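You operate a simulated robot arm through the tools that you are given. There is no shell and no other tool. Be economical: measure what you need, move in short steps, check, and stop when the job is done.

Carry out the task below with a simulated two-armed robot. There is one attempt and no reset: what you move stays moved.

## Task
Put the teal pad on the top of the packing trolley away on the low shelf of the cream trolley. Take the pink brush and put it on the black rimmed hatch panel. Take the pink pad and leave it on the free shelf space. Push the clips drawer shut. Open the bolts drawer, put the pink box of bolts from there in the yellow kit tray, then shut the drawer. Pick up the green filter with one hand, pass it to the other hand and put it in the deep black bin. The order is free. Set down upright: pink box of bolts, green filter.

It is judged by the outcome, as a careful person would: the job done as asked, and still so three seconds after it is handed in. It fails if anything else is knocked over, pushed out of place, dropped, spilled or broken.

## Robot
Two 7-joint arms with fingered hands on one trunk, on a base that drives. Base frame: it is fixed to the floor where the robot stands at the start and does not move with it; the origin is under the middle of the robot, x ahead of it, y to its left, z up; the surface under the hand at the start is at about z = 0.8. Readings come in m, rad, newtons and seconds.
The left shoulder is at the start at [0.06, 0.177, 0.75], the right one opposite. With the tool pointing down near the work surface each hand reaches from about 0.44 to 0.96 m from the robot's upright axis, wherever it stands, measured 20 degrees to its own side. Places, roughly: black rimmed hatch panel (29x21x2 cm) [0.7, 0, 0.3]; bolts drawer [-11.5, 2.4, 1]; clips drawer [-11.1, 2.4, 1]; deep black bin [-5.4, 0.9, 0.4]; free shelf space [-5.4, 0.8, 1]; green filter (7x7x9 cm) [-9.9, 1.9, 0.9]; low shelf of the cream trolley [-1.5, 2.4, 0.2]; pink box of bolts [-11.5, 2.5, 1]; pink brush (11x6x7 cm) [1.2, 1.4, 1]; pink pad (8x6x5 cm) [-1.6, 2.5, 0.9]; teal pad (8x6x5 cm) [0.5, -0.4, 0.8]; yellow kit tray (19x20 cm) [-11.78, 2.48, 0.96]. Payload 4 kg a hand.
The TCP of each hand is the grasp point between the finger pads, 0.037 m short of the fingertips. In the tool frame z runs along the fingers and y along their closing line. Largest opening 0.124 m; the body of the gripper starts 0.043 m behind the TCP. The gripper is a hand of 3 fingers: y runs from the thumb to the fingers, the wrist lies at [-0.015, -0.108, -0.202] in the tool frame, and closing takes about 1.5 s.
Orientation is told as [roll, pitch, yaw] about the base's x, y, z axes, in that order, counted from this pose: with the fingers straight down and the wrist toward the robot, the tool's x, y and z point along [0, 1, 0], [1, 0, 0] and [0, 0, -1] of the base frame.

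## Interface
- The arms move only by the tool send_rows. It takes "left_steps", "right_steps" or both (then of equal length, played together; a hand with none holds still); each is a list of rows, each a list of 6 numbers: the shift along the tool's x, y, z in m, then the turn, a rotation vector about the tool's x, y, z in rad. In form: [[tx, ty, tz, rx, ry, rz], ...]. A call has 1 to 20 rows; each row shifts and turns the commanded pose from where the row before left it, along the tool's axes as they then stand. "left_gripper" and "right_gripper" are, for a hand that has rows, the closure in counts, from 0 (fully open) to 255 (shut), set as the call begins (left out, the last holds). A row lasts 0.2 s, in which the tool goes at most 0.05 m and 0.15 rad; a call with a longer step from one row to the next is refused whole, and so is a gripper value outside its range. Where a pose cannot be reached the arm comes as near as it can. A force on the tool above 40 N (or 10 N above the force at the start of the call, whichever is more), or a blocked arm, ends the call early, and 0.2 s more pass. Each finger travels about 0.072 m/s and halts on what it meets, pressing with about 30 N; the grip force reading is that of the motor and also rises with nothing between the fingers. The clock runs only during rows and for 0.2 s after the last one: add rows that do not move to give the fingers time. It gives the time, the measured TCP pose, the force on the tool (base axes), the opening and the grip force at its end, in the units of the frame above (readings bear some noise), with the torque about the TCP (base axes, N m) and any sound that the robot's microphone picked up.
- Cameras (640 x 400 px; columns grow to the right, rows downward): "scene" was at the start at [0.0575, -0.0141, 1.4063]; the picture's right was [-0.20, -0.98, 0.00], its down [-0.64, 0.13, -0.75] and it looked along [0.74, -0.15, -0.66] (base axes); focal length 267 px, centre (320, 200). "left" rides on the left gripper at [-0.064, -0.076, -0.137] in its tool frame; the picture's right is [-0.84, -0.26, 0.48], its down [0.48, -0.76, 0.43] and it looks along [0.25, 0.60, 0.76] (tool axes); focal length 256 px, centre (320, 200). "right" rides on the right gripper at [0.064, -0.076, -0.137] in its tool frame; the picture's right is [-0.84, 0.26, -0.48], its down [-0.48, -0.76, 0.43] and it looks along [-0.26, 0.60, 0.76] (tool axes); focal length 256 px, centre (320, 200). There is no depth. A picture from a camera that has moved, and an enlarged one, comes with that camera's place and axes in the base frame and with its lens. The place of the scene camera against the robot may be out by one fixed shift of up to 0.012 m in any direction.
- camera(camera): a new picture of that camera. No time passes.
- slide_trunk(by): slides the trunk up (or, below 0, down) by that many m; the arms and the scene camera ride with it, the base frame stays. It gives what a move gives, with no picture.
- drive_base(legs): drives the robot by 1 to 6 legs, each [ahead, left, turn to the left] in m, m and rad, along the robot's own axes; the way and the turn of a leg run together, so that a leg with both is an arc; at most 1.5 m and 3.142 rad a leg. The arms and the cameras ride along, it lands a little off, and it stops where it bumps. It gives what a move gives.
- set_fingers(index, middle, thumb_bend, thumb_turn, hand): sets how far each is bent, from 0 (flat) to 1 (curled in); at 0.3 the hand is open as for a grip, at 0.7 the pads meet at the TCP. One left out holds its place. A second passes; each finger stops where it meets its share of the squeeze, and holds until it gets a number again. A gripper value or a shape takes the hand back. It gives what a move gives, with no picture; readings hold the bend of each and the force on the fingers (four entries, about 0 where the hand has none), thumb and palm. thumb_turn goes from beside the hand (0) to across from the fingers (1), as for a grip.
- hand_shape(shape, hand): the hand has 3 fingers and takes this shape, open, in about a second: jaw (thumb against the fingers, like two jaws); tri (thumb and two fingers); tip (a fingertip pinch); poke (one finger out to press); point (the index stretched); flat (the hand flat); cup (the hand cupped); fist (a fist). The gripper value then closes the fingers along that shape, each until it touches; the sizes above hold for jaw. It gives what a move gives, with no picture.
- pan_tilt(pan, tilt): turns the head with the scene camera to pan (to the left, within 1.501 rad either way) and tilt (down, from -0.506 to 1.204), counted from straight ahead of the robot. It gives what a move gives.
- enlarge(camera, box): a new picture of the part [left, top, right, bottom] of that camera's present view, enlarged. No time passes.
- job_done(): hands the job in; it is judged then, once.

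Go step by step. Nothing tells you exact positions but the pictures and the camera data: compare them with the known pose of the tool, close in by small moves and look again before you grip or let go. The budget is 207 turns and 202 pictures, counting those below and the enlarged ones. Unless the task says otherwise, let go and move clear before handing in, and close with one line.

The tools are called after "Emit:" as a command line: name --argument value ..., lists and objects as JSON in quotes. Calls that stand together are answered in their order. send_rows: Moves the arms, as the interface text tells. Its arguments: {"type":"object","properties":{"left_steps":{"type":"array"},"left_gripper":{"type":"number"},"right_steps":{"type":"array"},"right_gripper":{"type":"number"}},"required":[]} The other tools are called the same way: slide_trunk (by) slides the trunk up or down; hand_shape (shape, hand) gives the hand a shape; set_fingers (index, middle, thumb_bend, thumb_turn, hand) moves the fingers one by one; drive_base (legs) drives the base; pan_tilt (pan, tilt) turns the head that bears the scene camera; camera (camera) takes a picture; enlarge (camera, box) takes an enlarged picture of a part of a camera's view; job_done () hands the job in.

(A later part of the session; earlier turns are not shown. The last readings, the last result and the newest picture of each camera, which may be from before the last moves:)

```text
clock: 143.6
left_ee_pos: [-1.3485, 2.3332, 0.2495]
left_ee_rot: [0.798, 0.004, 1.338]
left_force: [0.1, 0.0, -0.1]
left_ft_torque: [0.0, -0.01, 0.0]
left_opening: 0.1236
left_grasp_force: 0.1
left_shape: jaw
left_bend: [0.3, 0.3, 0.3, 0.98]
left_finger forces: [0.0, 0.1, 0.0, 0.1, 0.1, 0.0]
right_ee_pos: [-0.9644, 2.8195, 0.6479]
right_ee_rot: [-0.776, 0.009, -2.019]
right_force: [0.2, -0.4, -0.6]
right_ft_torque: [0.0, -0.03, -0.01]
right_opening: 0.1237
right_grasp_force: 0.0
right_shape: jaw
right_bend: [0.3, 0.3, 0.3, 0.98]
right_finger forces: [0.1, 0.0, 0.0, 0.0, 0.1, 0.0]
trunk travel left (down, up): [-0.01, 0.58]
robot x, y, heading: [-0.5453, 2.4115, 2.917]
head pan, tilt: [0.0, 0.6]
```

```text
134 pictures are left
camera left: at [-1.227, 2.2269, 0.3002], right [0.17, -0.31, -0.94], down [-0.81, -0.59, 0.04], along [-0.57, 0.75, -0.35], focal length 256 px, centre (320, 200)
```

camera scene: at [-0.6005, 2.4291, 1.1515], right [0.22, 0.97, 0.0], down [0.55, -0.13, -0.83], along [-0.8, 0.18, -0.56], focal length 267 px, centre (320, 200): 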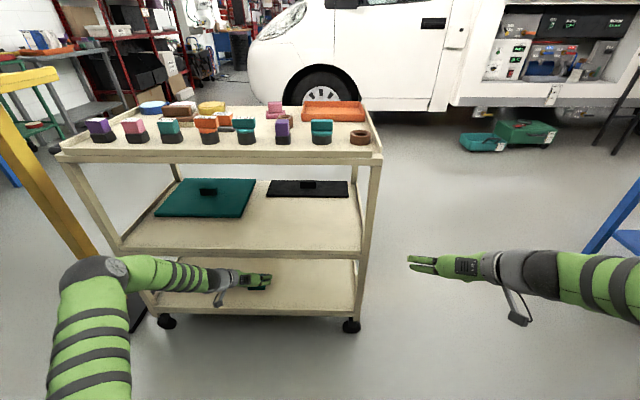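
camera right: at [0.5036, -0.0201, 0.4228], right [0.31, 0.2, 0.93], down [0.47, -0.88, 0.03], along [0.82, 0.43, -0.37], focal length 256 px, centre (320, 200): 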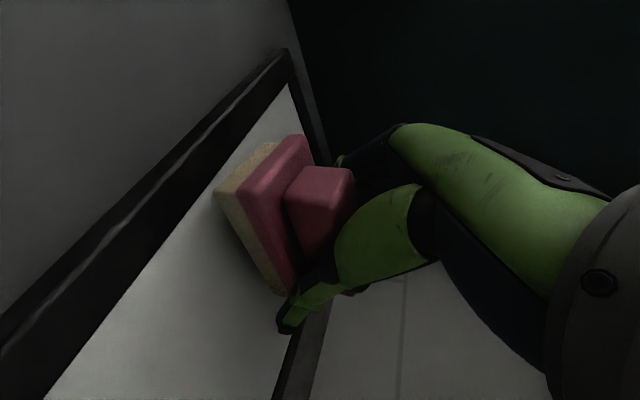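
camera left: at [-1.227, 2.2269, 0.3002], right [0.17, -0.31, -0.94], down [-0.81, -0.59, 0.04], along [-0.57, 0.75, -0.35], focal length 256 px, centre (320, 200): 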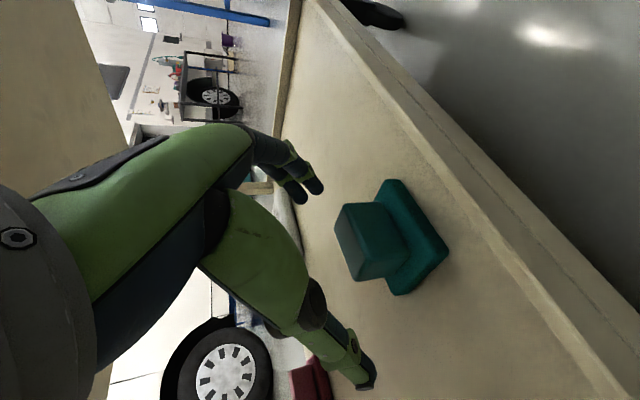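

The teal pad stands flat on the low shelf. I back out, rise, and get ready for the pink pad on the trolley top.

Emit:
drive_base --legs '[[-0.5, 0, 0]]'

Emit:
slide_trunk --by 0.3

Emit:
send_rows --left_steps '[[0.034, 0, -0.034, 0, 0, 0], [0.034, 0, -0.034, 0, 0, 0], [0.034, 0, -0.034, 0, 0, 0], [0.034, 0, -0.034, 0, 0, 0], [0.034, 0, -0.034, 0, 0, 0], [0.034, 0, -0.034, 0, 0, 0], [0.034, 0, -0.034, 0, 0, 0], [0.034, 0, -0.034, 0, 0, 0], [0.034, 0, -0.034, 0, 0, 0], [0.034, 0, -0.034, 0, 0, 0], [0.034, 0, -0.034, 0, 0, 0]]'

Emit:
camera --camera "scene"

```text
clock: 146.5
left_ee_pos: [-0.8734, 2.2233, 0.2508]
left_ee_rot: [0.797, 0.004, 1.34]
left_force: [-0.1, 0.3, -0.3]
left_ft_torque: [0.01, -0.01, -0.02]
left_opening: 0.1236
left_grasp_force: 0.1
left_shape: jaw
left_bend: [0.3, 0.3, 0.3, 0.98]
left_finger forces: [0.0, 0.0, 0.0, 0.0, 0.0, 0.0]
right_ee_pos: [-0.4912, 2.709, 0.6484]
right_ee_rot: [-0.774, 0.009, -2.019]
right_force: [0.0, 0.3, 0.3]
right_ft_torque: [-0.01, 0.02, -0.01]
right_opening: 0.1237
right_grasp_force: 0.0
right_shape: jaw
right_bend: [0.3, 0.3, 0.3, 0.98]
right_finger forces: [0.0, 0.0, 0.0, 0.0, 0.1, 0.1]
trunk travel left (down, up): [-0.01, 0.58]
robot x, y, heading: [-0.0764, 2.3065, 2.917]
head pan, tilt: [0.0, 0.6]
```

```text
clock: 149.5
left_ee_pos: [-0.874, 2.2233, 0.5505]
left_ee_rot: [0.798, 0.004, 1.34]
left_force: [0.0, 0.3, 0.1]
left_ft_torque: [0.01, 0.0, -0.03]
left_opening: 0.1238
left_grasp_force: 0.1
left_shape: jaw
left_bend: [0.3, 0.3, 0.3, 0.98]
left_finger forces: [0.0, 0.0, 0.1, 0.0, 0.1, 0.0]
right_ee_pos: [-0.4902, 2.709, 0.9496]
right_ee_rot: [-0.775, 0.01, -2.017]
right_force: [-0.2, 1.1, -0.5]
right_ft_torque: [0.0, 0.0, 0.0]
right_opening: 0.1236
right_grasp_force: 0.0
right_shape: jaw
right_bend: [0.3, 0.3, 0.3, 0.98]
right_finger forces: [0.1, 0.1, 0.0, 0.0, 0.1, 0.1]
trunk travel left (down, up): [-0.31, 0.28]
robot x, y, heading: [-0.0776, 2.3059, 2.92]
head pan, tilt: [0.0, 0.6]
```

```text
clock: 151.9
left_ee_pos: [-0.8656, 2.2211, 1.0793]
left_ee_rot: [0.798, 0.004, 1.341]
left_force: [0.1, -0.7, 0.3]
left_ft_torque: [0.01, 0.05, -0.01]
left_opening: 0.1239
left_grasp_force: 0.1
left_shape: jaw
left_bend: [0.3, 0.3, 0.3, 0.98]
left_finger forces: [0.1, 0.1, 0.0, 0.0, 0.1, 0.0]
right_ee_pos: [-0.4903, 2.7089, 0.9489]
right_ee_rot: [-0.774, 0.009, -2.016]
right_force: [-0.5, 1.0, -0.3]
right_ft_torque: [0.04, 0.0, -0.02]
right_opening: 0.1237
right_grasp_force: 0.1
right_shape: jaw
right_bend: [0.3, 0.3, 0.3, 0.98]
right_finger forces: [0.0, 0.0, 0.1, 0.1, 0.1, 0.0]
trunk travel left (down, up): [-0.31, 0.28]
robot x, y, heading: [-0.0732, 2.3053, 2.913]
head pan, tilt: [0.0, 0.6]
```

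```text
133 pictures are left
camera scene: at [-0.1263, 2.3206, 1.4514], right [0.22, 0.97, 0.0], down [0.55, -0.13, -0.83], along [-0.8, 0.18, -0.56], focal length 267 px, centre (320, 200)
```

scene: 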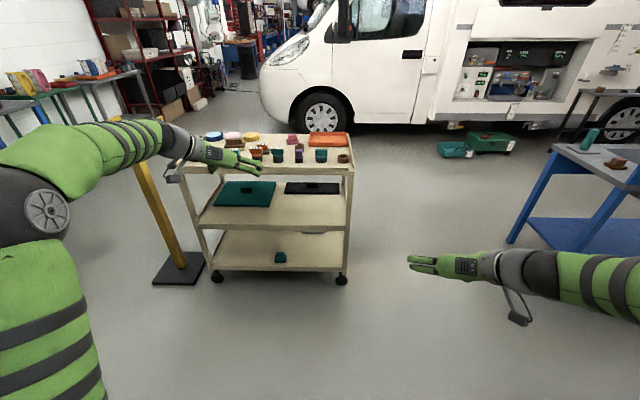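

The teal pad is visible in place. I move right 0.11 and forward 0.65 to bring the left hand over the pink pad.

Emit:
drive_base --legs '[[0, -0.11, 0], [0.64, 0, 0]]'

Emit:
camera --camera "left"

Emit:
camera --camera "scene"

```text
clock: 156.2
left_ee_pos: [-1.4596, 2.4715, 1.0786]
left_ee_rot: [0.798, 0.004, 1.339]
left_force: [-0.3, -0.2, 0.2]
left_ft_torque: [0.02, 0.01, 0.0]
left_opening: 0.1239
left_grasp_force: 0.0
left_shape: jaw
left_bend: [0.3, 0.3, 0.3, 0.98]
left_finger forces: [0.0, 0.0, 0.0, 0.0, 0.1, 0.1]
right_ee_pos: [-1.0838, 2.9579, 0.9482]
right_ee_rot: [-0.774, 0.008, -2.02]
right_force: [-0.1, 0.4, -0.9]
right_ft_torque: [0.03, -0.07, 0.03]
right_opening: 0.1238
right_grasp_force: 0.0
right_shape: jaw
right_bend: [0.3, 0.3, 0.3, 0.98]
right_finger forces: [0.0, 0.0, 0.0, 0.1, 0.0, 0.1]
trunk travel left (down, up): [-0.31, 0.28]
robot x, y, heading: [-0.6669, 2.5514, 2.917]
head pan, tilt: [0.0, 0.6]
```

```text
132 pictures are left
camera left: at [-1.3392, 2.3647, 1.1284], right [0.17, -0.31, -0.94], down [-0.81, -0.59, 0.05], along [-0.57, 0.75, -0.35], focal length 256 px, centre (320, 200)
```

left: 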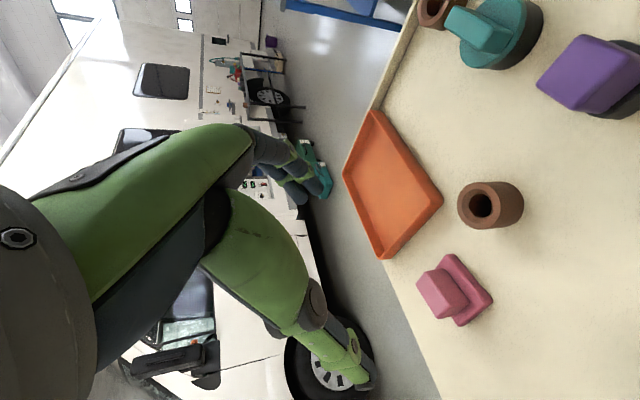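

```text
131 pictures are left
camera scene: at [-0.7199, 2.5699, 1.4514], right [0.22, 0.97, 0.0], down [0.55, -0.13, -0.82], along [-0.8, 0.18, -0.57], focal length 267 px, centre (320, 200)
```

scene: 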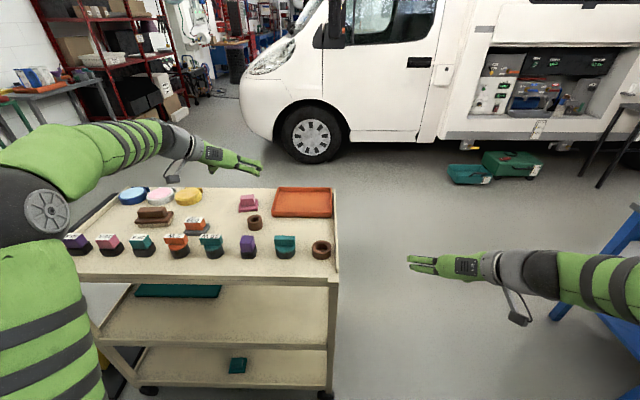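

Emit:
enlarge --camera "left" --box '[380, 230, 540, 350]'

Emit:
enlarge --camera "scene" --box '[170, 170, 350, 280]'

```text
3.33 times, centred on (460, 290) of left
camera zoom: at [-1.3392, 2.3647, 1.1284], right [0.17, -0.31, -0.94], down [-0.81, -0.59, 0.05], along [-0.57, 0.75, -0.35], focal length 853 px, centre (-147, -100)
```

zoom: 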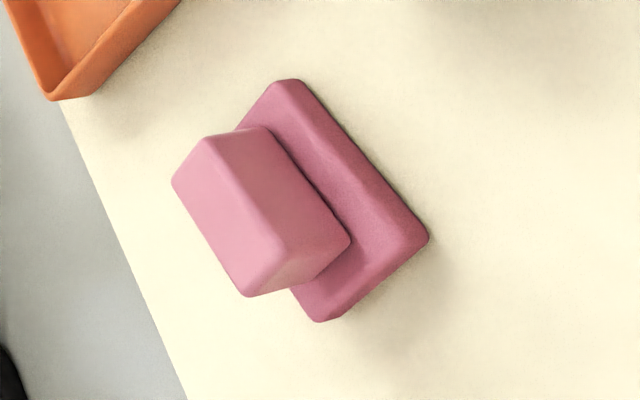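

```text
3.56 times, centred on (260, 225) of scene
camera zoom: at [-0.7199, 2.5699, 1.4514], right [0.22, 0.97, 0.0], down [0.55, -0.13, -0.82], along [-0.8, 0.18, -0.57], focal length 949 px, centre (533, 111)
```

zoom: 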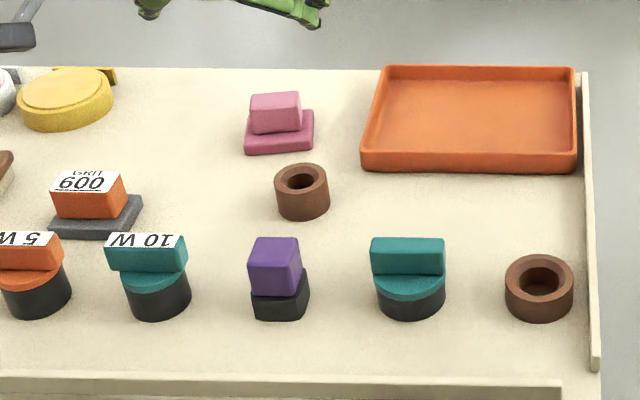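

The pad centre is near (-1.59, 2.488), turned so that a yaw of 1.5 fits. I adjust and come to just above it.

Emit:
send_rows --left_steps '[[0, 0, 0, 0.057, 0, -0.057], [0, 0, 0, 0.057, 0, -0.057], [0.0035, 0.0018, 0.0423, 0, 0, 0], [0.0035, 0.0018, 0.0423, 0, 0, 0], [0.0035, 0.0018, 0.0423, 0, 0, 0], [0.0035, 0.0018, 0.0423, 0, 0, 0]]'

Emit:
camera --camera "left"

Emit:
enlarge --camera "scene" --box '[130, 130, 350, 280]'

```text
clock: 157.6
left_ee_pos: [-1.5939, 2.4871, 0.969]
left_ee_rot: [0.797, 0.002, 1.501]
left_force: [0.3, 0.0, -0.1]
left_ft_torque: [0.0, -0.01, 0.02]
left_opening: 0.1235
left_grasp_force: 0.1
left_shape: jaw
left_bend: [0.3, 0.3, 0.3, 0.98]
left_finger forces: [0.0, 0.0, 0.1, 0.1, 0.0, 0.1]
right_ee_pos: [-1.0846, 2.9583, 0.9484]
right_ee_rot: [-0.773, 0.01, -2.021]
right_force: [-0.8, 0.2, -0.4]
right_ft_torque: [0.01, 0.04, -0.04]
right_opening: 0.1239
right_grasp_force: 0.1
right_shape: jaw
right_bend: [0.3, 0.3, 0.3, 0.98]
right_finger forces: [0.1, 0.0, 0.0, 0.0, 0.0, 0.0]
trunk travel left (down, up): [-0.31, 0.28]
robot x, y, heading: [-0.6704, 2.5518, 2.917]
head pan, tilt: [0.0, 0.6]
```

```text
128 pictures are left
camera left: at [-1.4563, 2.4006, 1.0183], right [0.22, -0.27, -0.94], down [-0.7, -0.71, 0.04], along [-0.68, 0.65, -0.35], focal length 256 px, centre (320, 200)
```

left: 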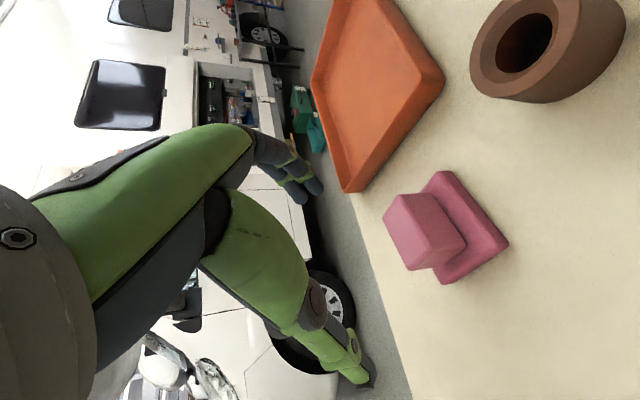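

```text
2.67 times, centred on (240, 205) of scene
camera zoom: at [-0.7203, 2.5699, 1.4515], right [0.22, 0.97, 0.0], down [0.55, -0.13, -0.82], along [-0.8, 0.18, -0.57], focal length 711 px, centre (533, 187)
```

zoom: 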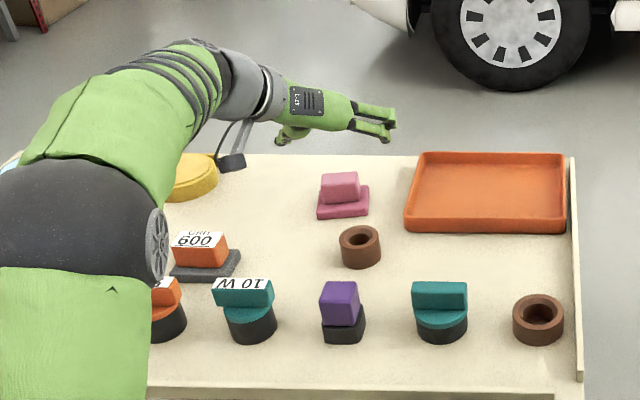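

Estimates agree. I descend toward the pad.

Emit:
send_rows --left_steps '[[-0.012, 0.0012, 0.0117, 0, 0, 0], [-0.012, 0.0012, 0.0117, 0, 0, 0], [-0.012, 0.0012, 0.0117, 0, 0, 0], [-0.012, 0.0012, 0.0117, 0, 0, 0], [-0.012, 0.0012, 0.0117, 0, 0, 0]]'

Emit:
camera --camera "left"

Emit:
enlarge --camera "scene" --box '[130, 130, 350, 280]'

```text
clock: 158.8
left_ee_pos: [-1.5904, 2.4944, 0.8858]
left_ee_rot: [0.799, 0.001, 1.499]
left_force: [0.3, 0.5, 0.5]
left_ft_torque: [-0.01, 0.03, 0.01]
left_opening: 0.1237
left_grasp_force: 0.1
left_shape: jaw
left_bend: [0.3, 0.3, 0.3, 0.98]
left_finger forces: [0.0, 0.0, 0.1, 0.0, 0.0, 0.0]
right_ee_pos: [-1.0842, 2.9588, 0.9474]
right_ee_rot: [-0.776, 0.009, -2.019]
right_force: [0.1, 0.4, 0.5]
right_ft_torque: [0.02, 0.0, 0.02]
right_opening: 0.1239
right_grasp_force: 0.1
right_shape: jaw
right_bend: [0.3, 0.3, 0.3, 0.98]
right_finger forces: [0.0, 0.0, 0.1, 0.0, 0.0, 0.1]
trunk travel left (down, up): [-0.31, 0.28]
robot x, y, heading: [-0.6683, 2.5515, 2.917]
head pan, tilt: [0.0, 0.6]
```

```text
126 pictures are left
camera left: at [-1.4535, 2.4082, 0.936], right [0.22, -0.28, -0.94], down [-0.7, -0.71, 0.04], along [-0.68, 0.65, -0.35], focal length 256 px, centre (320, 200)
```

left: 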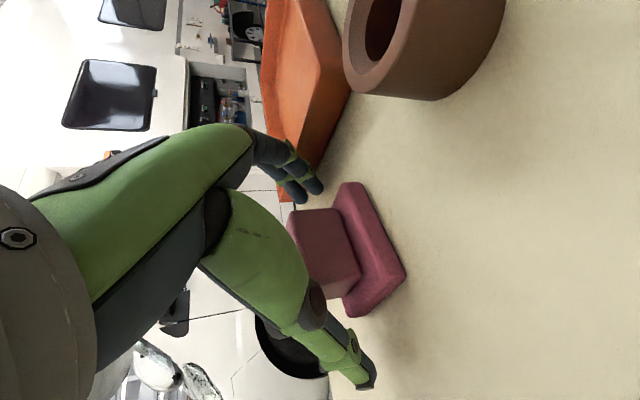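

```text
2.67 times, centred on (240, 205) of scene
camera zoom: at [-0.7198, 2.5699, 1.4515], right [0.22, 0.97, 0.0], down [0.55, -0.13, -0.82], along [-0.8, 0.18, -0.57], focal length 711 px, centre (533, 187)
```

zoom: 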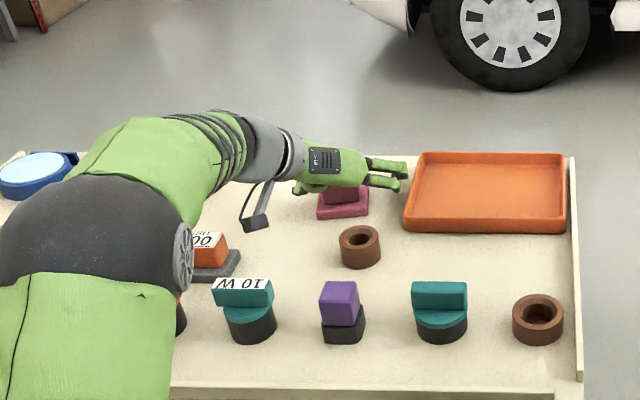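

Emit:
send_rows --left_steps '[[0, -0.006, 0, 0, 0, 0], [-0.0036, 0, 0.0035, 0, 0, 0], [-0.0036, 0, 0.0035, 0, 0, 0]]'

Emit:
send_rows --left_steps '[[0, 0, 0, 0, 0, 0], [0, 0, 0, 0, 0, 0], [0, 0, 0, 0, 0, 0], [0, 0, 0, 0, 0, 0], [0, 0, 0, 0, 0, 0], [0, 0, 0, 0, 0, 0], [0, 0, 0, 0, 0, 0], [0, 0, 0, 0, 0, 0]]' --left_gripper 255

Emit:
camera --camera "left"

```text
clock: 159.6
left_ee_pos: [-1.5896, 2.4871, 0.8793]
left_ee_rot: [0.802, 0.0, 1.501]
left_force: [3.1, -2.2, 14.6]
left_ft_torque: [1.02, 0.16, -0.21]
left_opening: 0.1235
left_grasp_force: 0.1
left_shape: jaw
left_bend: [0.29, 0.3, 0.3, 0.98]
left_finger forces: [14.9, 0.0, 0.0, 0.0, 0.1, 0.0]
right_ee_pos: [-1.0823, 2.9581, 0.9506]
right_ee_rot: [-0.777, 0.008, -2.02]
right_force: [-1.0, 0.3, 0.2]
right_ft_torque: [-0.01, 0.01, 0.01]
right_opening: 0.1236
right_grasp_force: 0.0
right_shape: jaw
right_bend: [0.3, 0.3, 0.3, 0.98]
right_finger forces: [0.0, 0.1, 0.1, 0.0, 0.0, 0.0]
trunk travel left (down, up): [-0.31, 0.28]
robot x, y, heading: [-0.6718, 2.5536, 2.92]
head pan, tilt: [0.0, 0.6]
```

```text
clock: 161.4
left_ee_pos: [-1.5876, 2.4905, 0.88]
left_ee_rot: [0.804, 0.001, 1.5]
left_force: [1.6, 8.8, 29.0]
left_ft_torque: [1.45, 0.5, -0.27]
left_opening: 0.0948
left_grasp_force: 29.7
left_shape: jaw
left_bend: [0.35, 0.39, 0.54, 1.0]
left_finger forces: [23.3, 18.4, 0.0, 0.0, 18.3, 0.1]
right_ee_pos: [-1.0814, 2.9582, 0.9492]
right_ee_rot: [-0.777, 0.006, -2.019]
right_force: [0.1, -0.1, -0.3]
right_ft_torque: [0.01, 0.01, 0.01]
right_opening: 0.1238
right_grasp_force: 0.0
right_shape: jaw
right_bend: [0.3, 0.3, 0.3, 0.98]
right_finger forces: [0.0, 0.0, 0.1, 0.1, 0.0, 0.0]
trunk travel left (down, up): [-0.31, 0.28]
robot x, y, heading: [-0.6685, 2.5538, 2.913]
head pan, tilt: [0.0, 0.6]
```

```text
124 pictures are left
camera left: at [-1.4521, 2.4031, 0.9286], right [0.22, -0.27, -0.94], down [-0.7, -0.71, 0.05], along [-0.68, 0.65, -0.35], focal length 256 px, centre (320, 200)
```

left: 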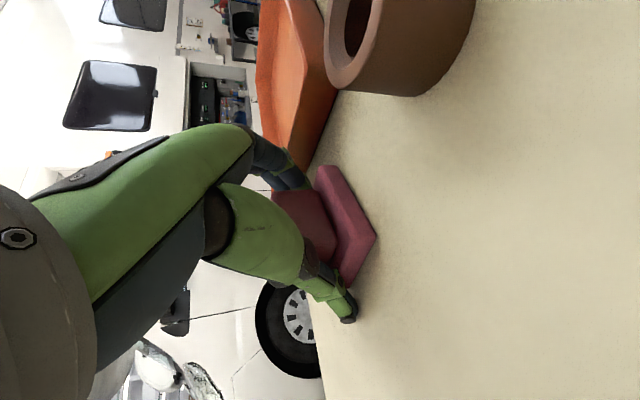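

Something presses up on the index finger and the opening is larger than the pad, so I open again, rise and inspect.

Emit:
send_rows --left_steps '[[0, 0, 0, 0, 0, 0], [0, 0, 0, 0, 0, 0], [0, 0, 0, 0, 0, 0], [0, 0, 0, 0, 0, 0], [0, 0, 0, 0, 0, 0], [0.007, 0, -0.007, 0, 0, 0], [0.014, 0, -0.014, 0, 0, 0], [0.028, 0, -0.028, 0, 0, 0], [0.028, 0, -0.028, 0, 0, 0]]' --left_gripper 0

Emit:
camera --camera "left"

Emit:
enlarge --camera "scene" --box '[130, 130, 350, 280]'

```text
clock: 163.4
left_ee_pos: [-1.5906, 2.4862, 0.9875]
left_ee_rot: [0.798, 0.003, 1.498]
left_force: [0.4, -0.5, -0.5]
left_ft_torque: [0.01, 0.02, 0.01]
left_opening: 0.1237
left_grasp_force: 0.1
left_shape: jaw
left_bend: [0.3, 0.3, 0.3, 0.98]
left_finger forces: [0.0, 0.0, 0.0, 0.1, 0.0, 0.1]
right_ee_pos: [-1.0838, 2.9577, 0.9483]
right_ee_rot: [-0.773, 0.008, -2.021]
right_force: [0.1, 0.1, -0.2]
right_ft_torque: [-0.03, -0.02, 0.02]
right_opening: 0.1237
right_grasp_force: 0.0
right_shape: jaw
right_bend: [0.3, 0.3, 0.3, 0.98]
right_finger forces: [0.0, 0.0, 0.0, 0.0, 0.1, 0.0]
trunk travel left (down, up): [-0.31, 0.28]
robot x, y, heading: [-0.6618, 2.5521, 2.92]
head pan, tilt: [0.0, 0.6]
```

```text
123 pictures are left
camera left: at [-1.4538, 2.4004, 1.0363], right [0.22, -0.27, -0.94], down [-0.7, -0.71, 0.04], along [-0.68, 0.65, -0.35], focal length 256 px, centre (320, 200)
```

left: 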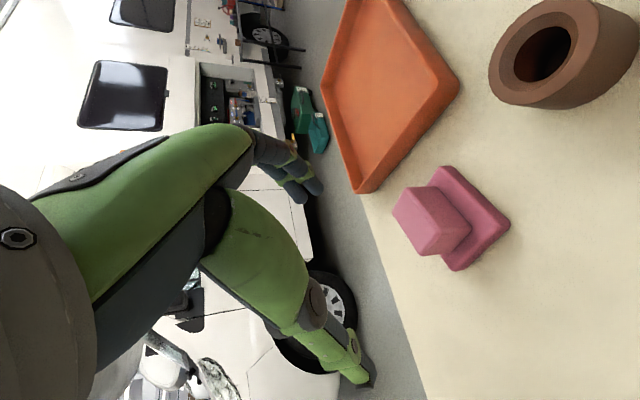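

```text
2.67 times, centred on (240, 205) of scene
camera zoom: at [-0.7194, 2.57, 1.4514], right [0.22, 0.97, 0.0], down [0.55, -0.13, -0.83], along [-0.8, 0.18, -0.56], focal length 711 px, centre (533, 187)
```

zoom: 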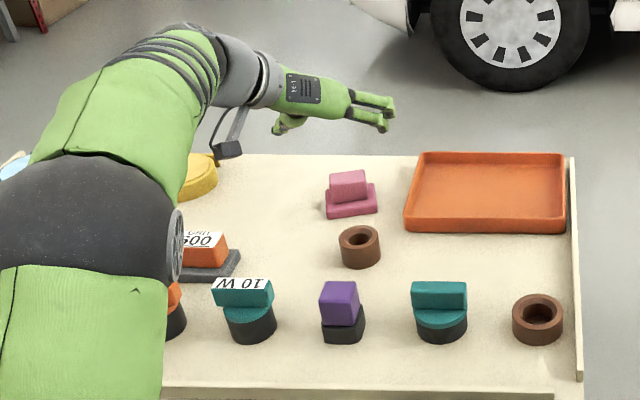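

The pad slid about 1 cm right; the tray has not moved. The fingertip probably touched the table, so I recentre, and stop 5 mm higher this time.

Emit:
send_rows --left_steps '[[0, 0.018, 0, 0.05, 0, -0.05], [-0.0148, 0, 0.0144, 0, 0, 0], [-0.0148, 0, 0.0144, 0, 0, 0], [-0.0148, 0, 0.0144, 0, 0, 0], [-0.0148, 0, 0.0144, 0, 0, 0], [-0.0135, 0, 0.0132, 0, 0, 0]]' --left_gripper 25

Emit:
camera --camera "left"

Emit:
enlarge --camera "scene" --box '[200, 150, 320, 230]'

```text
clock: 164.8
left_ee_pos: [-1.5862, 2.5045, 0.8855]
left_ee_rot: [0.798, 0.002, 1.57]
left_force: [-0.5, -0.4, 0.8]
left_ft_torque: [0.08, 0.01, 0.01]
left_opening: 0.1117
left_grasp_force: 0.1
left_shape: jaw
left_bend: [0.3, 0.32, 0.2, 0.98]
left_finger forces: [0.3, 0.0, 0.1, 0.0, 0.0, 0.0]
right_ee_pos: [-1.0843, 2.9575, 0.9485]
right_ee_rot: [-0.776, 0.009, -2.02]
right_force: [0.3, -0.5, 0.7]
right_ft_torque: [0.02, 0.0, -0.01]
right_opening: 0.1236
right_grasp_force: 0.1
right_shape: jaw
right_bend: [0.3, 0.3, 0.3, 0.98]
right_finger forces: [0.0, 0.1, 0.0, 0.1, 0.0, 0.0]
trunk travel left (down, up): [-0.31, 0.28]
robot x, y, heading: [-0.6699, 2.5513, 2.918]
head pan, tilt: [0.0, 0.6]
```

```text
121 pictures are left
camera left: at [-1.4443, 2.4286, 0.9339], right [0.24, -0.26, -0.94], down [-0.65, -0.76, 0.04], along [-0.72, 0.6, -0.35], focal length 256 px, centre (320, 200)
```

left: 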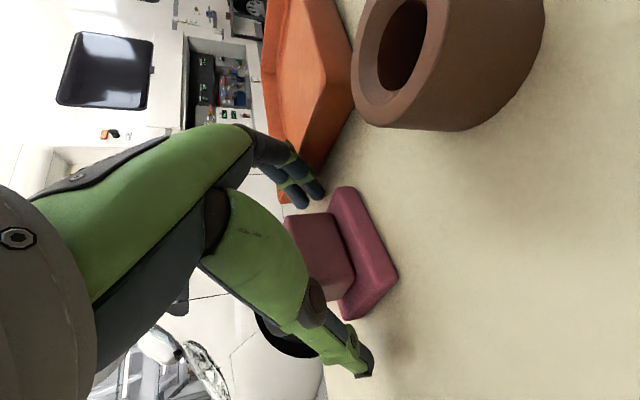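

```text
5.00 times, centred on (260, 190) of scene
camera zoom: at [-0.7195, 2.5699, 1.4515], right [0.22, 0.97, 0.0], down [0.55, -0.13, -0.83], along [-0.8, 0.18, -0.56], focal length 1334 px, centre (620, 250)
```

zoom: 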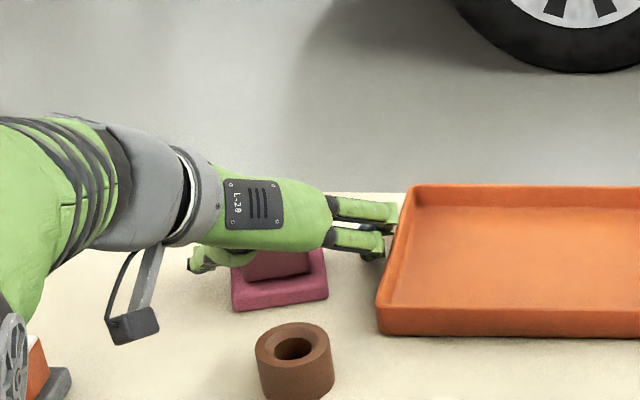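

The index tip is next to the tray wall. I rise, narrow the hand, shift 6 mm left and descend again.

Emit:
send_rows --left_steps '[[0.0215, 0, -0.021, 0, 0, 0], [0, -0.006, 0, 0, 0, 0], [0, 0, 0, 0, 0, 0], [0, 0, 0, 0, 0, 0], [0, 0, 0, 0, 0, 0]]' --left_gripper 75

Emit:
camera --camera "left"

Emit:
enlarge --camera "scene" --box '[200, 150, 320, 230]'

```text
clock: 166.0
left_ee_pos: [-1.5849, 2.4989, 0.9138]
left_ee_rot: [0.798, 0.002, 1.571]
left_force: [-0.2, 0.8, -0.3]
left_ft_torque: [-0.01, 0.03, 0.03]
left_opening: 0.0878
left_grasp_force: 0.0
left_shape: jaw
left_bend: [0.35, 0.38, 0.5, 0.99]
left_finger forces: [0.1, 0.0, 0.0, 0.0, 0.1, 0.0]
right_ee_pos: [-1.0847, 2.9576, 0.9484]
right_ee_rot: [-0.775, 0.009, -2.019]
right_force: [0.9, 0.3, -0.7]
right_ft_torque: [-0.03, 0.03, 0.02]
right_opening: 0.1237
right_grasp_force: 0.1
right_shape: jaw
right_bend: [0.3, 0.3, 0.3, 0.98]
right_finger forces: [0.0, 0.0, 0.0, 0.1, 0.0, 0.0]
trunk travel left (down, up): [-0.31, 0.28]
robot x, y, heading: [-0.6707, 2.555, 2.912]
head pan, tilt: [0.0, 0.6]
```

```text
119 pictures are left
camera left: at [-1.4447, 2.4226, 0.9633], right [0.24, -0.26, -0.94], down [-0.65, -0.76, 0.04], along [-0.72, 0.6, -0.35], focal length 256 px, centre (320, 200)
```

left: 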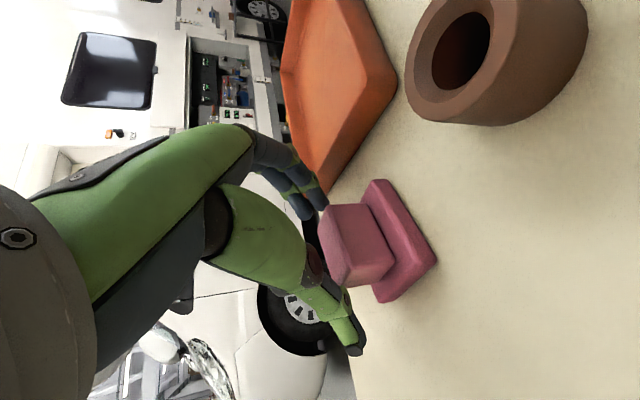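

```text
5.00 times, centred on (260, 190) of scene
camera zoom: at [-0.7197, 2.5699, 1.4515], right [0.22, 0.97, 0.0], down [0.55, -0.13, -0.82], along [-0.8, 0.18, -0.57], focal length 1334 px, centre (620, 250)
```

zoom: 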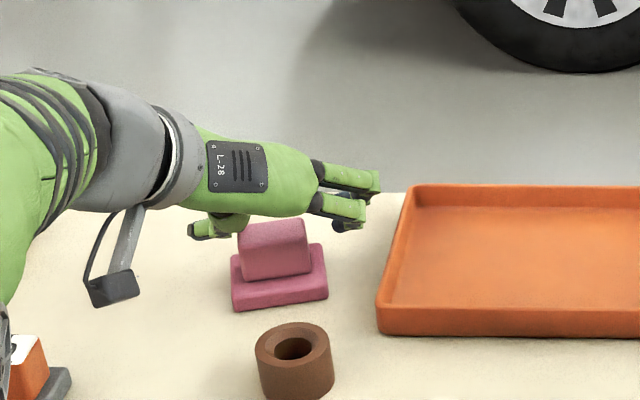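

Alignment is good and the fingers now clear the tray by about 2 cm. I descend and close.

Emit:
send_rows --left_steps '[[-0.0107, 0.003, 0.0105, 0, 0, 0], [-0.0107, 0, 0.0105, 0, 0, 0]]'

Emit:
send_rows --left_steps '[[0, 0, 0, 0, 0, 0], [0, 0, 0, 0, 0, 0], [0, 0, 0, 0, 0, 0], [0, 0, 0, 0, 0, 0], [0, 0, 0, 0, 0, 0], [0, 0, 0, 0, 0, 0]]' --left_gripper 255

Emit:
camera --camera "left"

Emit:
enlarge --camera "scene" --box '[200, 150, 320, 230]'

```text
clock: 166.6
left_ee_pos: [-1.5874, 2.5031, 0.8849]
left_ee_rot: [0.798, 0.002, 1.57]
left_force: [-0.4, 0.0, 0.8]
left_ft_torque: [-0.01, 0.01, 0.02]
left_opening: 0.0878
left_grasp_force: 0.0
left_shape: jaw
left_bend: [0.35, 0.38, 0.5, 0.99]
left_finger forces: [0.4, 0.1, 0.0, 0.0, 0.3, 0.0]
right_ee_pos: [-1.0826, 2.9581, 0.9491]
right_ee_rot: [-0.775, 0.007, -2.02]
right_force: [1.1, 0.1, 1.1]
right_ft_torque: [0.0, -0.01, 0.02]
right_opening: 0.1236
right_grasp_force: 0.1
right_shape: jaw
right_bend: [0.3, 0.3, 0.3, 0.98]
right_finger forces: [0.0, 0.0, 0.1, 0.0, 0.0, 0.1]
trunk travel left (down, up): [-0.31, 0.28]
robot x, y, heading: [-0.6664, 2.5567, 2.918]
head pan, tilt: [0.0, 0.6]
```

```text
clock: 168.0
left_ee_pos: [-1.5873, 2.5026, 0.8861]
left_ee_rot: [0.798, 0.001, 1.571]
left_force: [0.4, 1.5, 4.0]
left_ft_torque: [0.24, 0.16, -0.03]
left_opening: 0.0693
left_grasp_force: 30.1
left_shape: jaw
left_bend: [0.38, 0.44, 0.55, 1.0]
left_finger forces: [19.3, 11.2, 0.0, 0.0, 25.3, 0.0]
right_ee_pos: [-1.083, 2.958, 0.9493]
right_ee_rot: [-0.773, 0.01, -2.019]
right_force: [-0.2, 0.7, 0.1]
right_ft_torque: [-0.01, 0.01, 0.0]
right_opening: 0.1237
right_grasp_force: 0.1
right_shape: jaw
right_bend: [0.3, 0.3, 0.3, 0.98]
right_finger forces: [0.0, 0.0, 0.0, 0.0, 0.0, 0.0]
trunk travel left (down, up): [-0.31, 0.28]
robot x, y, heading: [-0.6681, 2.5538, 2.919]
head pan, tilt: [0.0, 0.6]
```

```text
117 pictures are left
camera left: at [-1.445, 2.4264, 0.9348], right [0.24, -0.26, -0.94], down [-0.65, -0.76, 0.04], along [-0.72, 0.6, -0.35], focal length 256 px, centre (320, 200)
```

left: 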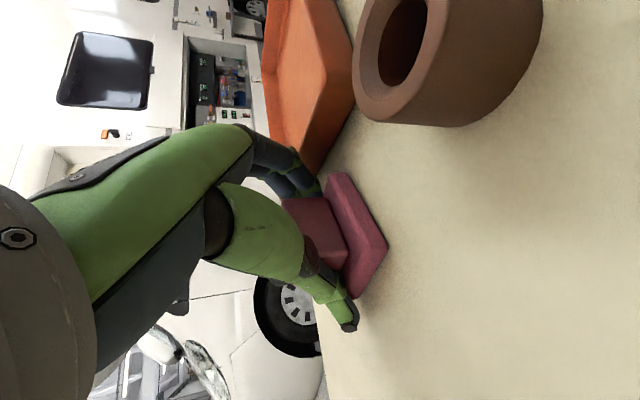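

```text
5.00 times, centred on (260, 190) of scene
camera zoom: at [-0.7192, 2.57, 1.4515], right [0.22, 0.97, 0.0], down [0.55, -0.13, -0.83], along [-0.8, 0.18, -0.56], focal length 1334 px, centre (620, 250)
```

zoom: 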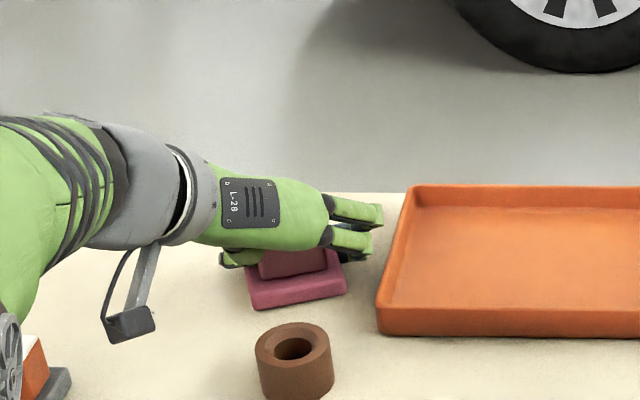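

Good grip, same as the teal pad. I lift straight up.

Emit:
send_rows --left_steps '[[0.0107, 0, -0.0105, 0, 0, 0], [0.0143, 0, -0.014, 0, 0, 0], [0.0215, 0, -0.021, 0, 0, 0], [0.0286, 0, -0.028, 0, 0, 0], [0.0286, 0, -0.028, 0, 0, 0], [0.0286, 0, -0.028, 0, 0, 0]]'

Emit:
camera --camera "left"

Emit:
enlarge --camera "scene" --box '[60, 130, 380, 390]'

```text
clock: 169.4
left_ee_pos: [-1.5902, 2.502, 1.0667]
left_ee_rot: [0.799, 0.0, 1.571]
left_force: [0.3, -0.2, 0.1]
left_ft_torque: [0.0, -0.02, 0.01]
left_opening: 0.0684
left_grasp_force: 30.4
left_shape: jaw
left_bend: [0.38, 0.44, 0.55, 1.0]
left_finger forces: [18.6, 10.0, 0.0, 0.0, 23.8, 0.1]
right_ee_pos: [-1.0853, 2.959, 0.9492]
right_ee_rot: [-0.775, 0.011, -2.019]
right_force: [0.4, -0.6, 0.8]
right_ft_torque: [-0.01, 0.0, 0.02]
right_opening: 0.1237
right_grasp_force: 0.0
right_shape: jaw
right_bend: [0.3, 0.3, 0.3, 0.98]
right_finger forces: [0.1, 0.1, 0.0, 0.0, 0.0, 0.0]
trunk travel left (down, up): [-0.31, 0.28]
robot x, y, heading: [-0.6688, 2.553, 2.918]
head pan, tilt: [0.0, 0.6]
```

```text
115 pictures are left
camera left: at [-1.447, 2.4255, 1.1166], right [0.24, -0.26, -0.94], down [-0.65, -0.76, 0.04], along [-0.72, 0.6, -0.35], focal length 256 px, centre (320, 200)
```

left: 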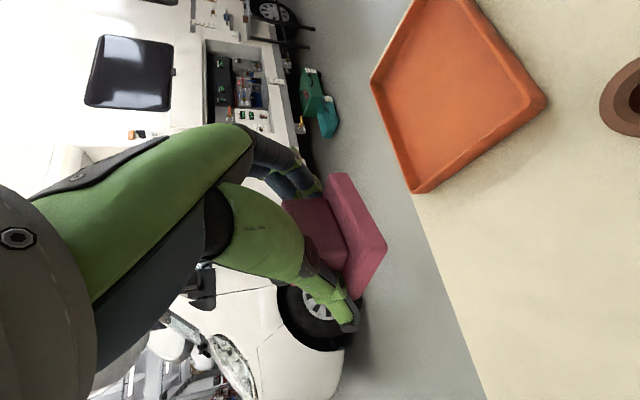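

```text
1.54 times, centred on (220, 260) of scene
camera zoom: at [-0.7197, 2.5699, 1.4514], right [0.22, 0.97, 0.0], down [0.55, -0.13, -0.82], along [-0.8, 0.18, -0.57], focal length 410 px, centre (474, 108)
```

zoom: 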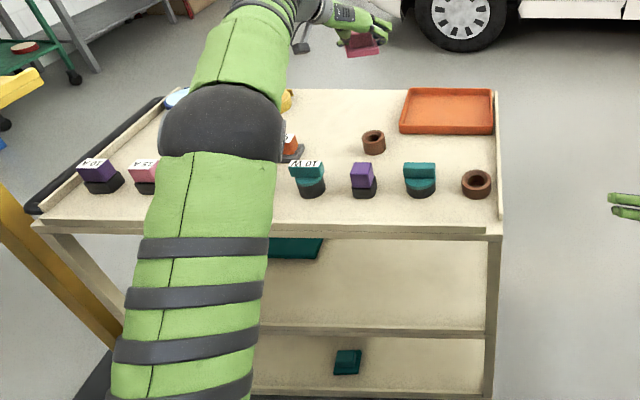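

Held; the trolley contents look undisturbed. I back away, tuck the left hand, and look down the hall toward -x.

Emit:
drive_base --legs '[[-0.6, 0, 0]]'

Emit:
send_rows --left_steps '[[-0.0305, 0, -0.0313, 0, 0, 0], [-0.0305, 0, -0.0313, 0, 0, 0], [-0.0305, 0, -0.0313, 0, 0, 0], [-0.0305, 0, -0.0313, 0, 0, 0], [-0.0305, 0, -0.0313, 0, 0, 0], [-0.0305, 0, -0.0313, 0, 0, 0], [-0.0305, 0, -0.0313, 0, 0, 0], [-0.0305, 0, -0.0313, 0, 0, 0]]'

Emit:
drive_base --legs '[[0, 1.4, 0]]'

Emit:
pan_tilt --pan 0.3 --tilt 0.3

Emit:
camera --camera "scene"

```text
clock: 172.8
left_ee_pos: [-1.0078, 2.3669, 1.0682]
left_ee_rot: [0.799, 0.002, 1.572]
left_force: [0.5, 0.7, -0.5]
left_ft_torque: [0.03, -0.03, 0.0]
left_opening: 0.0684
left_grasp_force: 29.9
left_shape: jaw
left_bend: [0.38, 0.44, 0.55, 1.0]
left_finger forces: [18.4, 9.9, 0.0, 0.0, 23.7, 0.1]
right_ee_pos: [-0.5031, 2.8248, 0.9483]
right_ee_rot: [-0.775, 0.01, -2.015]
right_force: [0.4, -0.1, 0.0]
right_ft_torque: [-0.02, 0.03, 0.05]
right_opening: 0.1236
right_grasp_force: 0.1
right_shape: jaw
right_bend: [0.3, 0.3, 0.3, 0.98]
right_finger forces: [0.0, 0.1, 0.0, 0.0, 0.0, 0.0]
trunk travel left (down, up): [-0.31, 0.28]
robot x, y, heading: [-0.0872, 2.4215, 2.917]
head pan, tilt: [0.0, 0.6]
```

```text
clock: 174.8
left_ee_pos: [-0.637, 2.4102, 1.0792]
left_ee_rot: [0.816, -0.035, 1.463]
left_force: [0.1, -0.6, -1.2]
left_ft_torque: [-0.04, 0.0, -0.02]
left_opening: 0.0678
left_grasp_force: 30.1
left_shape: jaw
left_bend: [0.38, 0.44, 0.55, 1.0]
left_finger forces: [18.4, 9.4, 0.0, 0.1, 24.5, 0.0]
left hand out of reach, approached as far as the arm can: row 7
right_ee_pos: [-0.5036, 2.8244, 0.9487]
right_ee_rot: [-0.775, 0.009, -2.016]
right_force: [-0.1, -0.4, 0.1]
right_ft_torque: [0.0, -0.01, -0.04]
right_opening: 0.1236
right_grasp_force: 0.0
right_shape: jaw
right_bend: [0.3, 0.3, 0.3, 0.98]
right_finger forces: [0.0, 0.1, 0.0, 0.0, 0.0, 0.0]
trunk travel left (down, up): [-0.31, 0.28]
robot x, y, heading: [-0.0861, 2.4221, 2.923]
head pan, tilt: [0.0, 0.6]
stopped in row 8 (left hand): the arm was blocked; the commanded pose is now the measured one
```

```text
clock: 181.9
left_ee_pos: [-0.9464, 1.0251, 1.0794]
left_ee_rot: [0.817, -0.035, 1.47]
left_force: [0.2, 0.7, -1.1]
left_ft_torque: [0.03, -0.01, -0.01]
left_opening: 0.0678
left_grasp_force: 30.2
left_shape: jaw
left_bend: [0.38, 0.44, 0.55, 1.0]
left_finger forces: [18.3, 9.1, 0.1, 0.1, 24.4, 0.0]
right_ee_pos: [-0.8146, 1.4407, 0.9498]
right_ee_rot: [-0.776, 0.008, -2.011]
right_force: [0.0, 0.4, -0.3]
right_ft_torque: [-0.02, 0.02, 0.02]
right_opening: 0.1237
right_grasp_force: 0.0
right_shape: jaw
right_bend: [0.3, 0.3, 0.3, 0.98]
right_finger forces: [0.1, 0.1, 0.0, 0.0, 0.1, 0.0]
trunk travel left (down, up): [-0.31, 0.28]
robot x, y, heading: [-0.3928, 1.0426, 2.923]
head pan, tilt: [0.0, 0.6]
```

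```text
clock: 182.7
left_ee_pos: [-0.9457, 1.0261, 1.0804]
left_ee_rot: [0.818, -0.034, 1.471]
left_force: [-0.3, -0.9, -1.4]
left_ft_torque: [-0.01, 0.0, -0.01]
left_opening: 0.0673
left_grasp_force: 30.3
left_shape: jaw
left_bend: [0.38, 0.44, 0.55, 1.0]
left_finger forces: [18.2, 9.2, 0.0, 0.1, 24.4, 0.1]
right_ee_pos: [-0.8149, 1.4396, 0.9477]
right_ee_rot: [-0.775, 0.008, -2.011]
right_force: [-0.9, -0.5, 0.1]
right_ft_torque: [0.02, 0.04, -0.01]
right_opening: 0.1238
right_grasp_force: 0.0
right_shape: jaw
right_bend: [0.3, 0.3, 0.3, 0.98]
right_finger forces: [0.0, 0.0, 0.1, 0.1, 0.0, 0.0]
trunk travel left (down, up): [-0.31, 0.28]
robot x, y, heading: [-0.3928, 1.0427, 2.925]
head pan, tilt: [0.3, 0.3]
```

```text
113 pictures are left
camera scene: at [-0.4542, 1.0287, 1.4789], right [-0.08, 1.0, 0.0], down [0.3, 0.02, -0.95], along [-0.95, -0.08, -0.3], focal length 267 px, centre (320, 200)
```

scene: 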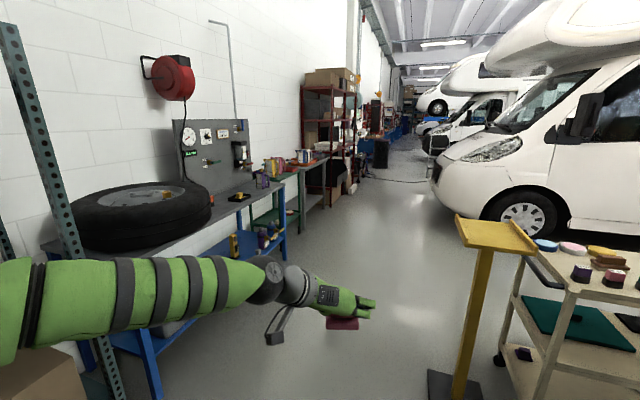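

The red rack ahead at x about -5.4 must be the shelf. I straighten to face -x and pass between the stand (y > 1.5) and the tables (y < 0.4).

Emit:
drive_base --legs '[[0, 0.05, 0.216], [1.4, 0, 0]]'

Emit:
drive_base --legs '[[1.3, -0.25, 0]]'

Emit:
camera --camera "scene"

```text
clock: 190.2
left_ee_pos: [-2.2928, 0.8781, 1.0803]
left_ee_rot: [0.817, -0.035, 1.675]
left_force: [-0.6, 0.0, -0.5]
left_ft_torque: [-0.01, 0.02, 0.02]
left_opening: 0.0675
left_grasp_force: 29.8
left_shape: jaw
left_bend: [0.38, 0.44, 0.55, 1.0]
left_finger forces: [18.2, 9.0, 0.0, 0.0, 24.7, 0.1]
right_ee_pos: [-2.2485, 1.3112, 0.948]
right_ee_rot: [-0.773, 0.008, -1.803]
right_force: [1.0, 0.4, -1.1]
right_ft_torque: [0.07, 0.0, 0.04]
right_opening: 0.1234
right_grasp_force: 0.1
right_shape: jaw
right_bend: [0.3, 0.3, 0.3, 0.98]
right_finger forces: [0.0, 0.1, 0.1, 0.0, 0.1, 0.1]
trunk travel left (down, up): [-0.31, 0.28]
robot x, y, heading: [-1.7567, 1.0015, 3.133]
head pan, tilt: [0.3, 0.3]
```

```text
clock: 196.8
left_ee_pos: [-3.581, 1.1239, 1.0802]
left_ee_rot: [0.819, -0.034, 1.682]
left_force: [-0.2, 0.0, 0.1]
left_ft_torque: [0.03, -0.01, -0.03]
left_opening: 0.0675
left_grasp_force: 30.0
left_shape: jaw
left_bend: [0.38, 0.44, 0.55, 1.0]
left_finger forces: [18.2, 9.2, 0.0, 0.1, 24.6, 0.1]
right_ee_pos: [-3.5418, 1.557, 0.9487]
right_ee_rot: [-0.774, 0.008, -1.799]
right_force: [0.1, -0.3, -0.4]
right_ft_torque: [0.0, 0.02, -0.01]
right_opening: 0.1236
right_grasp_force: 0.0
right_shape: jaw
right_bend: [0.3, 0.3, 0.3, 0.98]
right_finger forces: [0.0, 0.0, 0.0, 0.1, 0.1, 0.1]
trunk travel left (down, up): [-0.31, 0.28]
robot x, y, heading: [-3.0485, 1.2545, 3.136]
head pan, tilt: [0.3, 0.3]
```

```text
112 pictures are left
camera scene: at [-3.1006, 1.2291, 1.4789], right [-0.29, 0.96, 0.0], down [0.28, 0.09, -0.96], along [-0.91, -0.28, -0.3], focal length 267 px, centre (320, 200)
```

scene: 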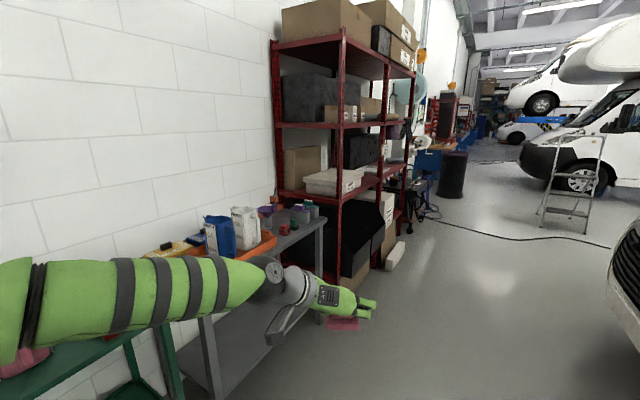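

The rack faces the aisle (+y). I drive in front of it and turn to face it.

Emit:
drive_base --legs '[[1.2, -0.4, 0], [1.1, -0.35, 0], [0, 0, 1.571]]'

Emit:
pan_tilt --pan 0.0 --tilt 0.3

Emit:
camera --camera "scene"

```text
clock: 212.2
left_ee_pos: [-5.1941, 1.487, 1.0804]
left_ee_rot: [0.82, -0.035, -3.095]
left_force: [-0.5, -1.2, -0.6]
left_ft_torque: [-0.02, 0.01, -0.01]
left_opening: 0.0676
left_grasp_force: 29.8
left_shape: jaw
left_bend: [0.38, 0.44, 0.55, 1.0]
left_finger forces: [18.1, 9.0, 0.1, 0.0, 24.7, 0.1]
right_ee_pos: [-5.6224, 1.5564, 0.9497]
right_ee_rot: [-0.774, 0.007, -0.289]
right_force: [-1.1, -0.1, -0.2]
right_ft_torque: [-0.05, 0.01, 0.01]
right_opening: 0.1237
right_grasp_force: 0.0
right_shape: jaw
right_bend: [0.3, 0.3, 0.3, 0.98]
right_finger forces: [0.1, 0.0, 0.0, 0.1, 0.0, 0.1]
trunk travel left (down, up): [-0.31, 0.28]
robot x, y, heading: [-5.2924, 2.031, -1.633]
head pan, tilt: [0.3, 0.3]
```

```text
clock: 213.0
left_ee_pos: [-5.1937, 1.488, 1.0802]
left_ee_rot: [0.819, -0.033, -3.095]
left_force: [-0.3, 0.3, 0.0]
left_ft_torque: [-0.01, -0.02, 0.0]
left_opening: 0.0677
left_grasp_force: 29.9
left_shape: jaw
left_bend: [0.38, 0.44, 0.55, 1.0]
left_finger forces: [18.3, 9.0, 0.0, 0.1, 24.8, 0.0]
right_ee_pos: [-5.6233, 1.5553, 0.9492]
right_ee_rot: [-0.774, 0.009, -0.29]
right_force: [-0.2, 0.2, -0.2]
right_ft_torque: [0.02, 0.01, 0.02]
right_opening: 0.1236
right_grasp_force: 0.1
right_shape: jaw
right_bend: [0.3, 0.3, 0.3, 0.98]
right_finger forces: [0.0, 0.0, 0.0, 0.0, 0.1, 0.0]
trunk travel left (down, up): [-0.31, 0.28]
robot x, y, heading: [-5.2923, 2.0292, -1.639]
head pan, tilt: [0.0, 0.3]
```

```text
111 pictures are left
camera scene: at [-5.2888, 1.9697, 1.479], right [-1.0, 0.07, 0.0], down [0.02, 0.3, -0.96], along [-0.06, -0.95, -0.3], focal length 267 px, centre (320, 200)
```

scene: 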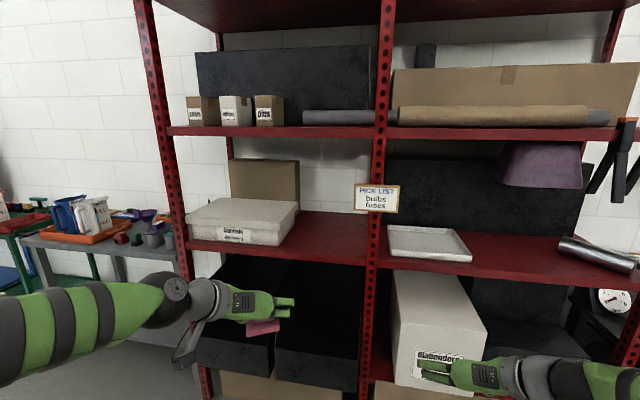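

The free space is right of the cream box on the z = 1 shelf, left of the middle upright; the black bins are below. I zoom in.

Emit:
enlarge --camera "scene" --box '[160, 140, 400, 290]'

Emit:
enlarge --camera "scene" --box '[160, 240, 400, 400]'

```text
2.67 times, centred on (280, 215) of scene
camera zoom: at [-5.2888, 1.9697, 1.479], right [-1.0, 0.07, 0.0], down [0.02, 0.3, -0.96], along [-0.06, -0.95, -0.3], focal length 711 px, centre (427, 160)
```

zoom: 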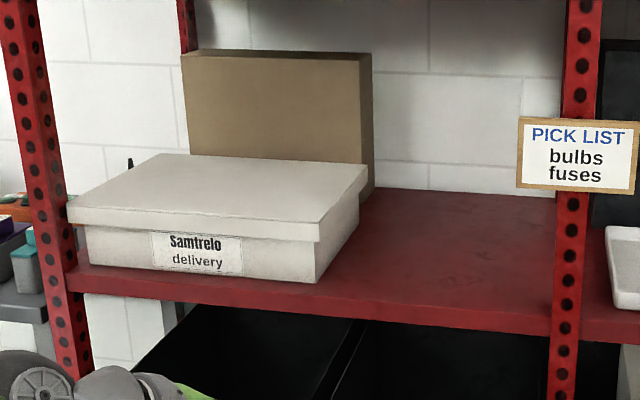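

```text
2.50 times, centred on (280, 320) of scene
camera zoom: at [-5.2888, 1.9697, 1.479], right [-1.0, 0.07, 0.0], down [0.02, 0.3, -0.96], along [-0.06, -0.95, -0.3], focal length 667 px, centre (420, -100)
```

zoom: 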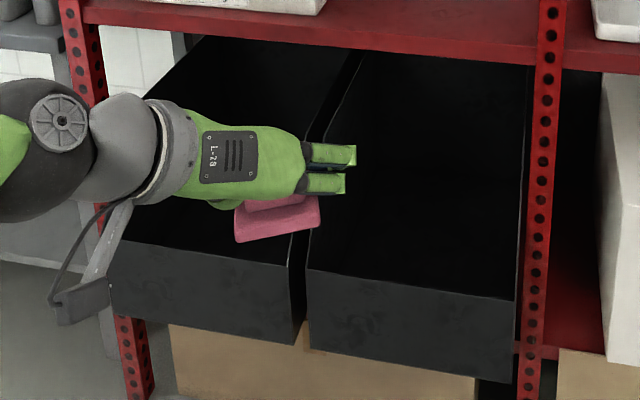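

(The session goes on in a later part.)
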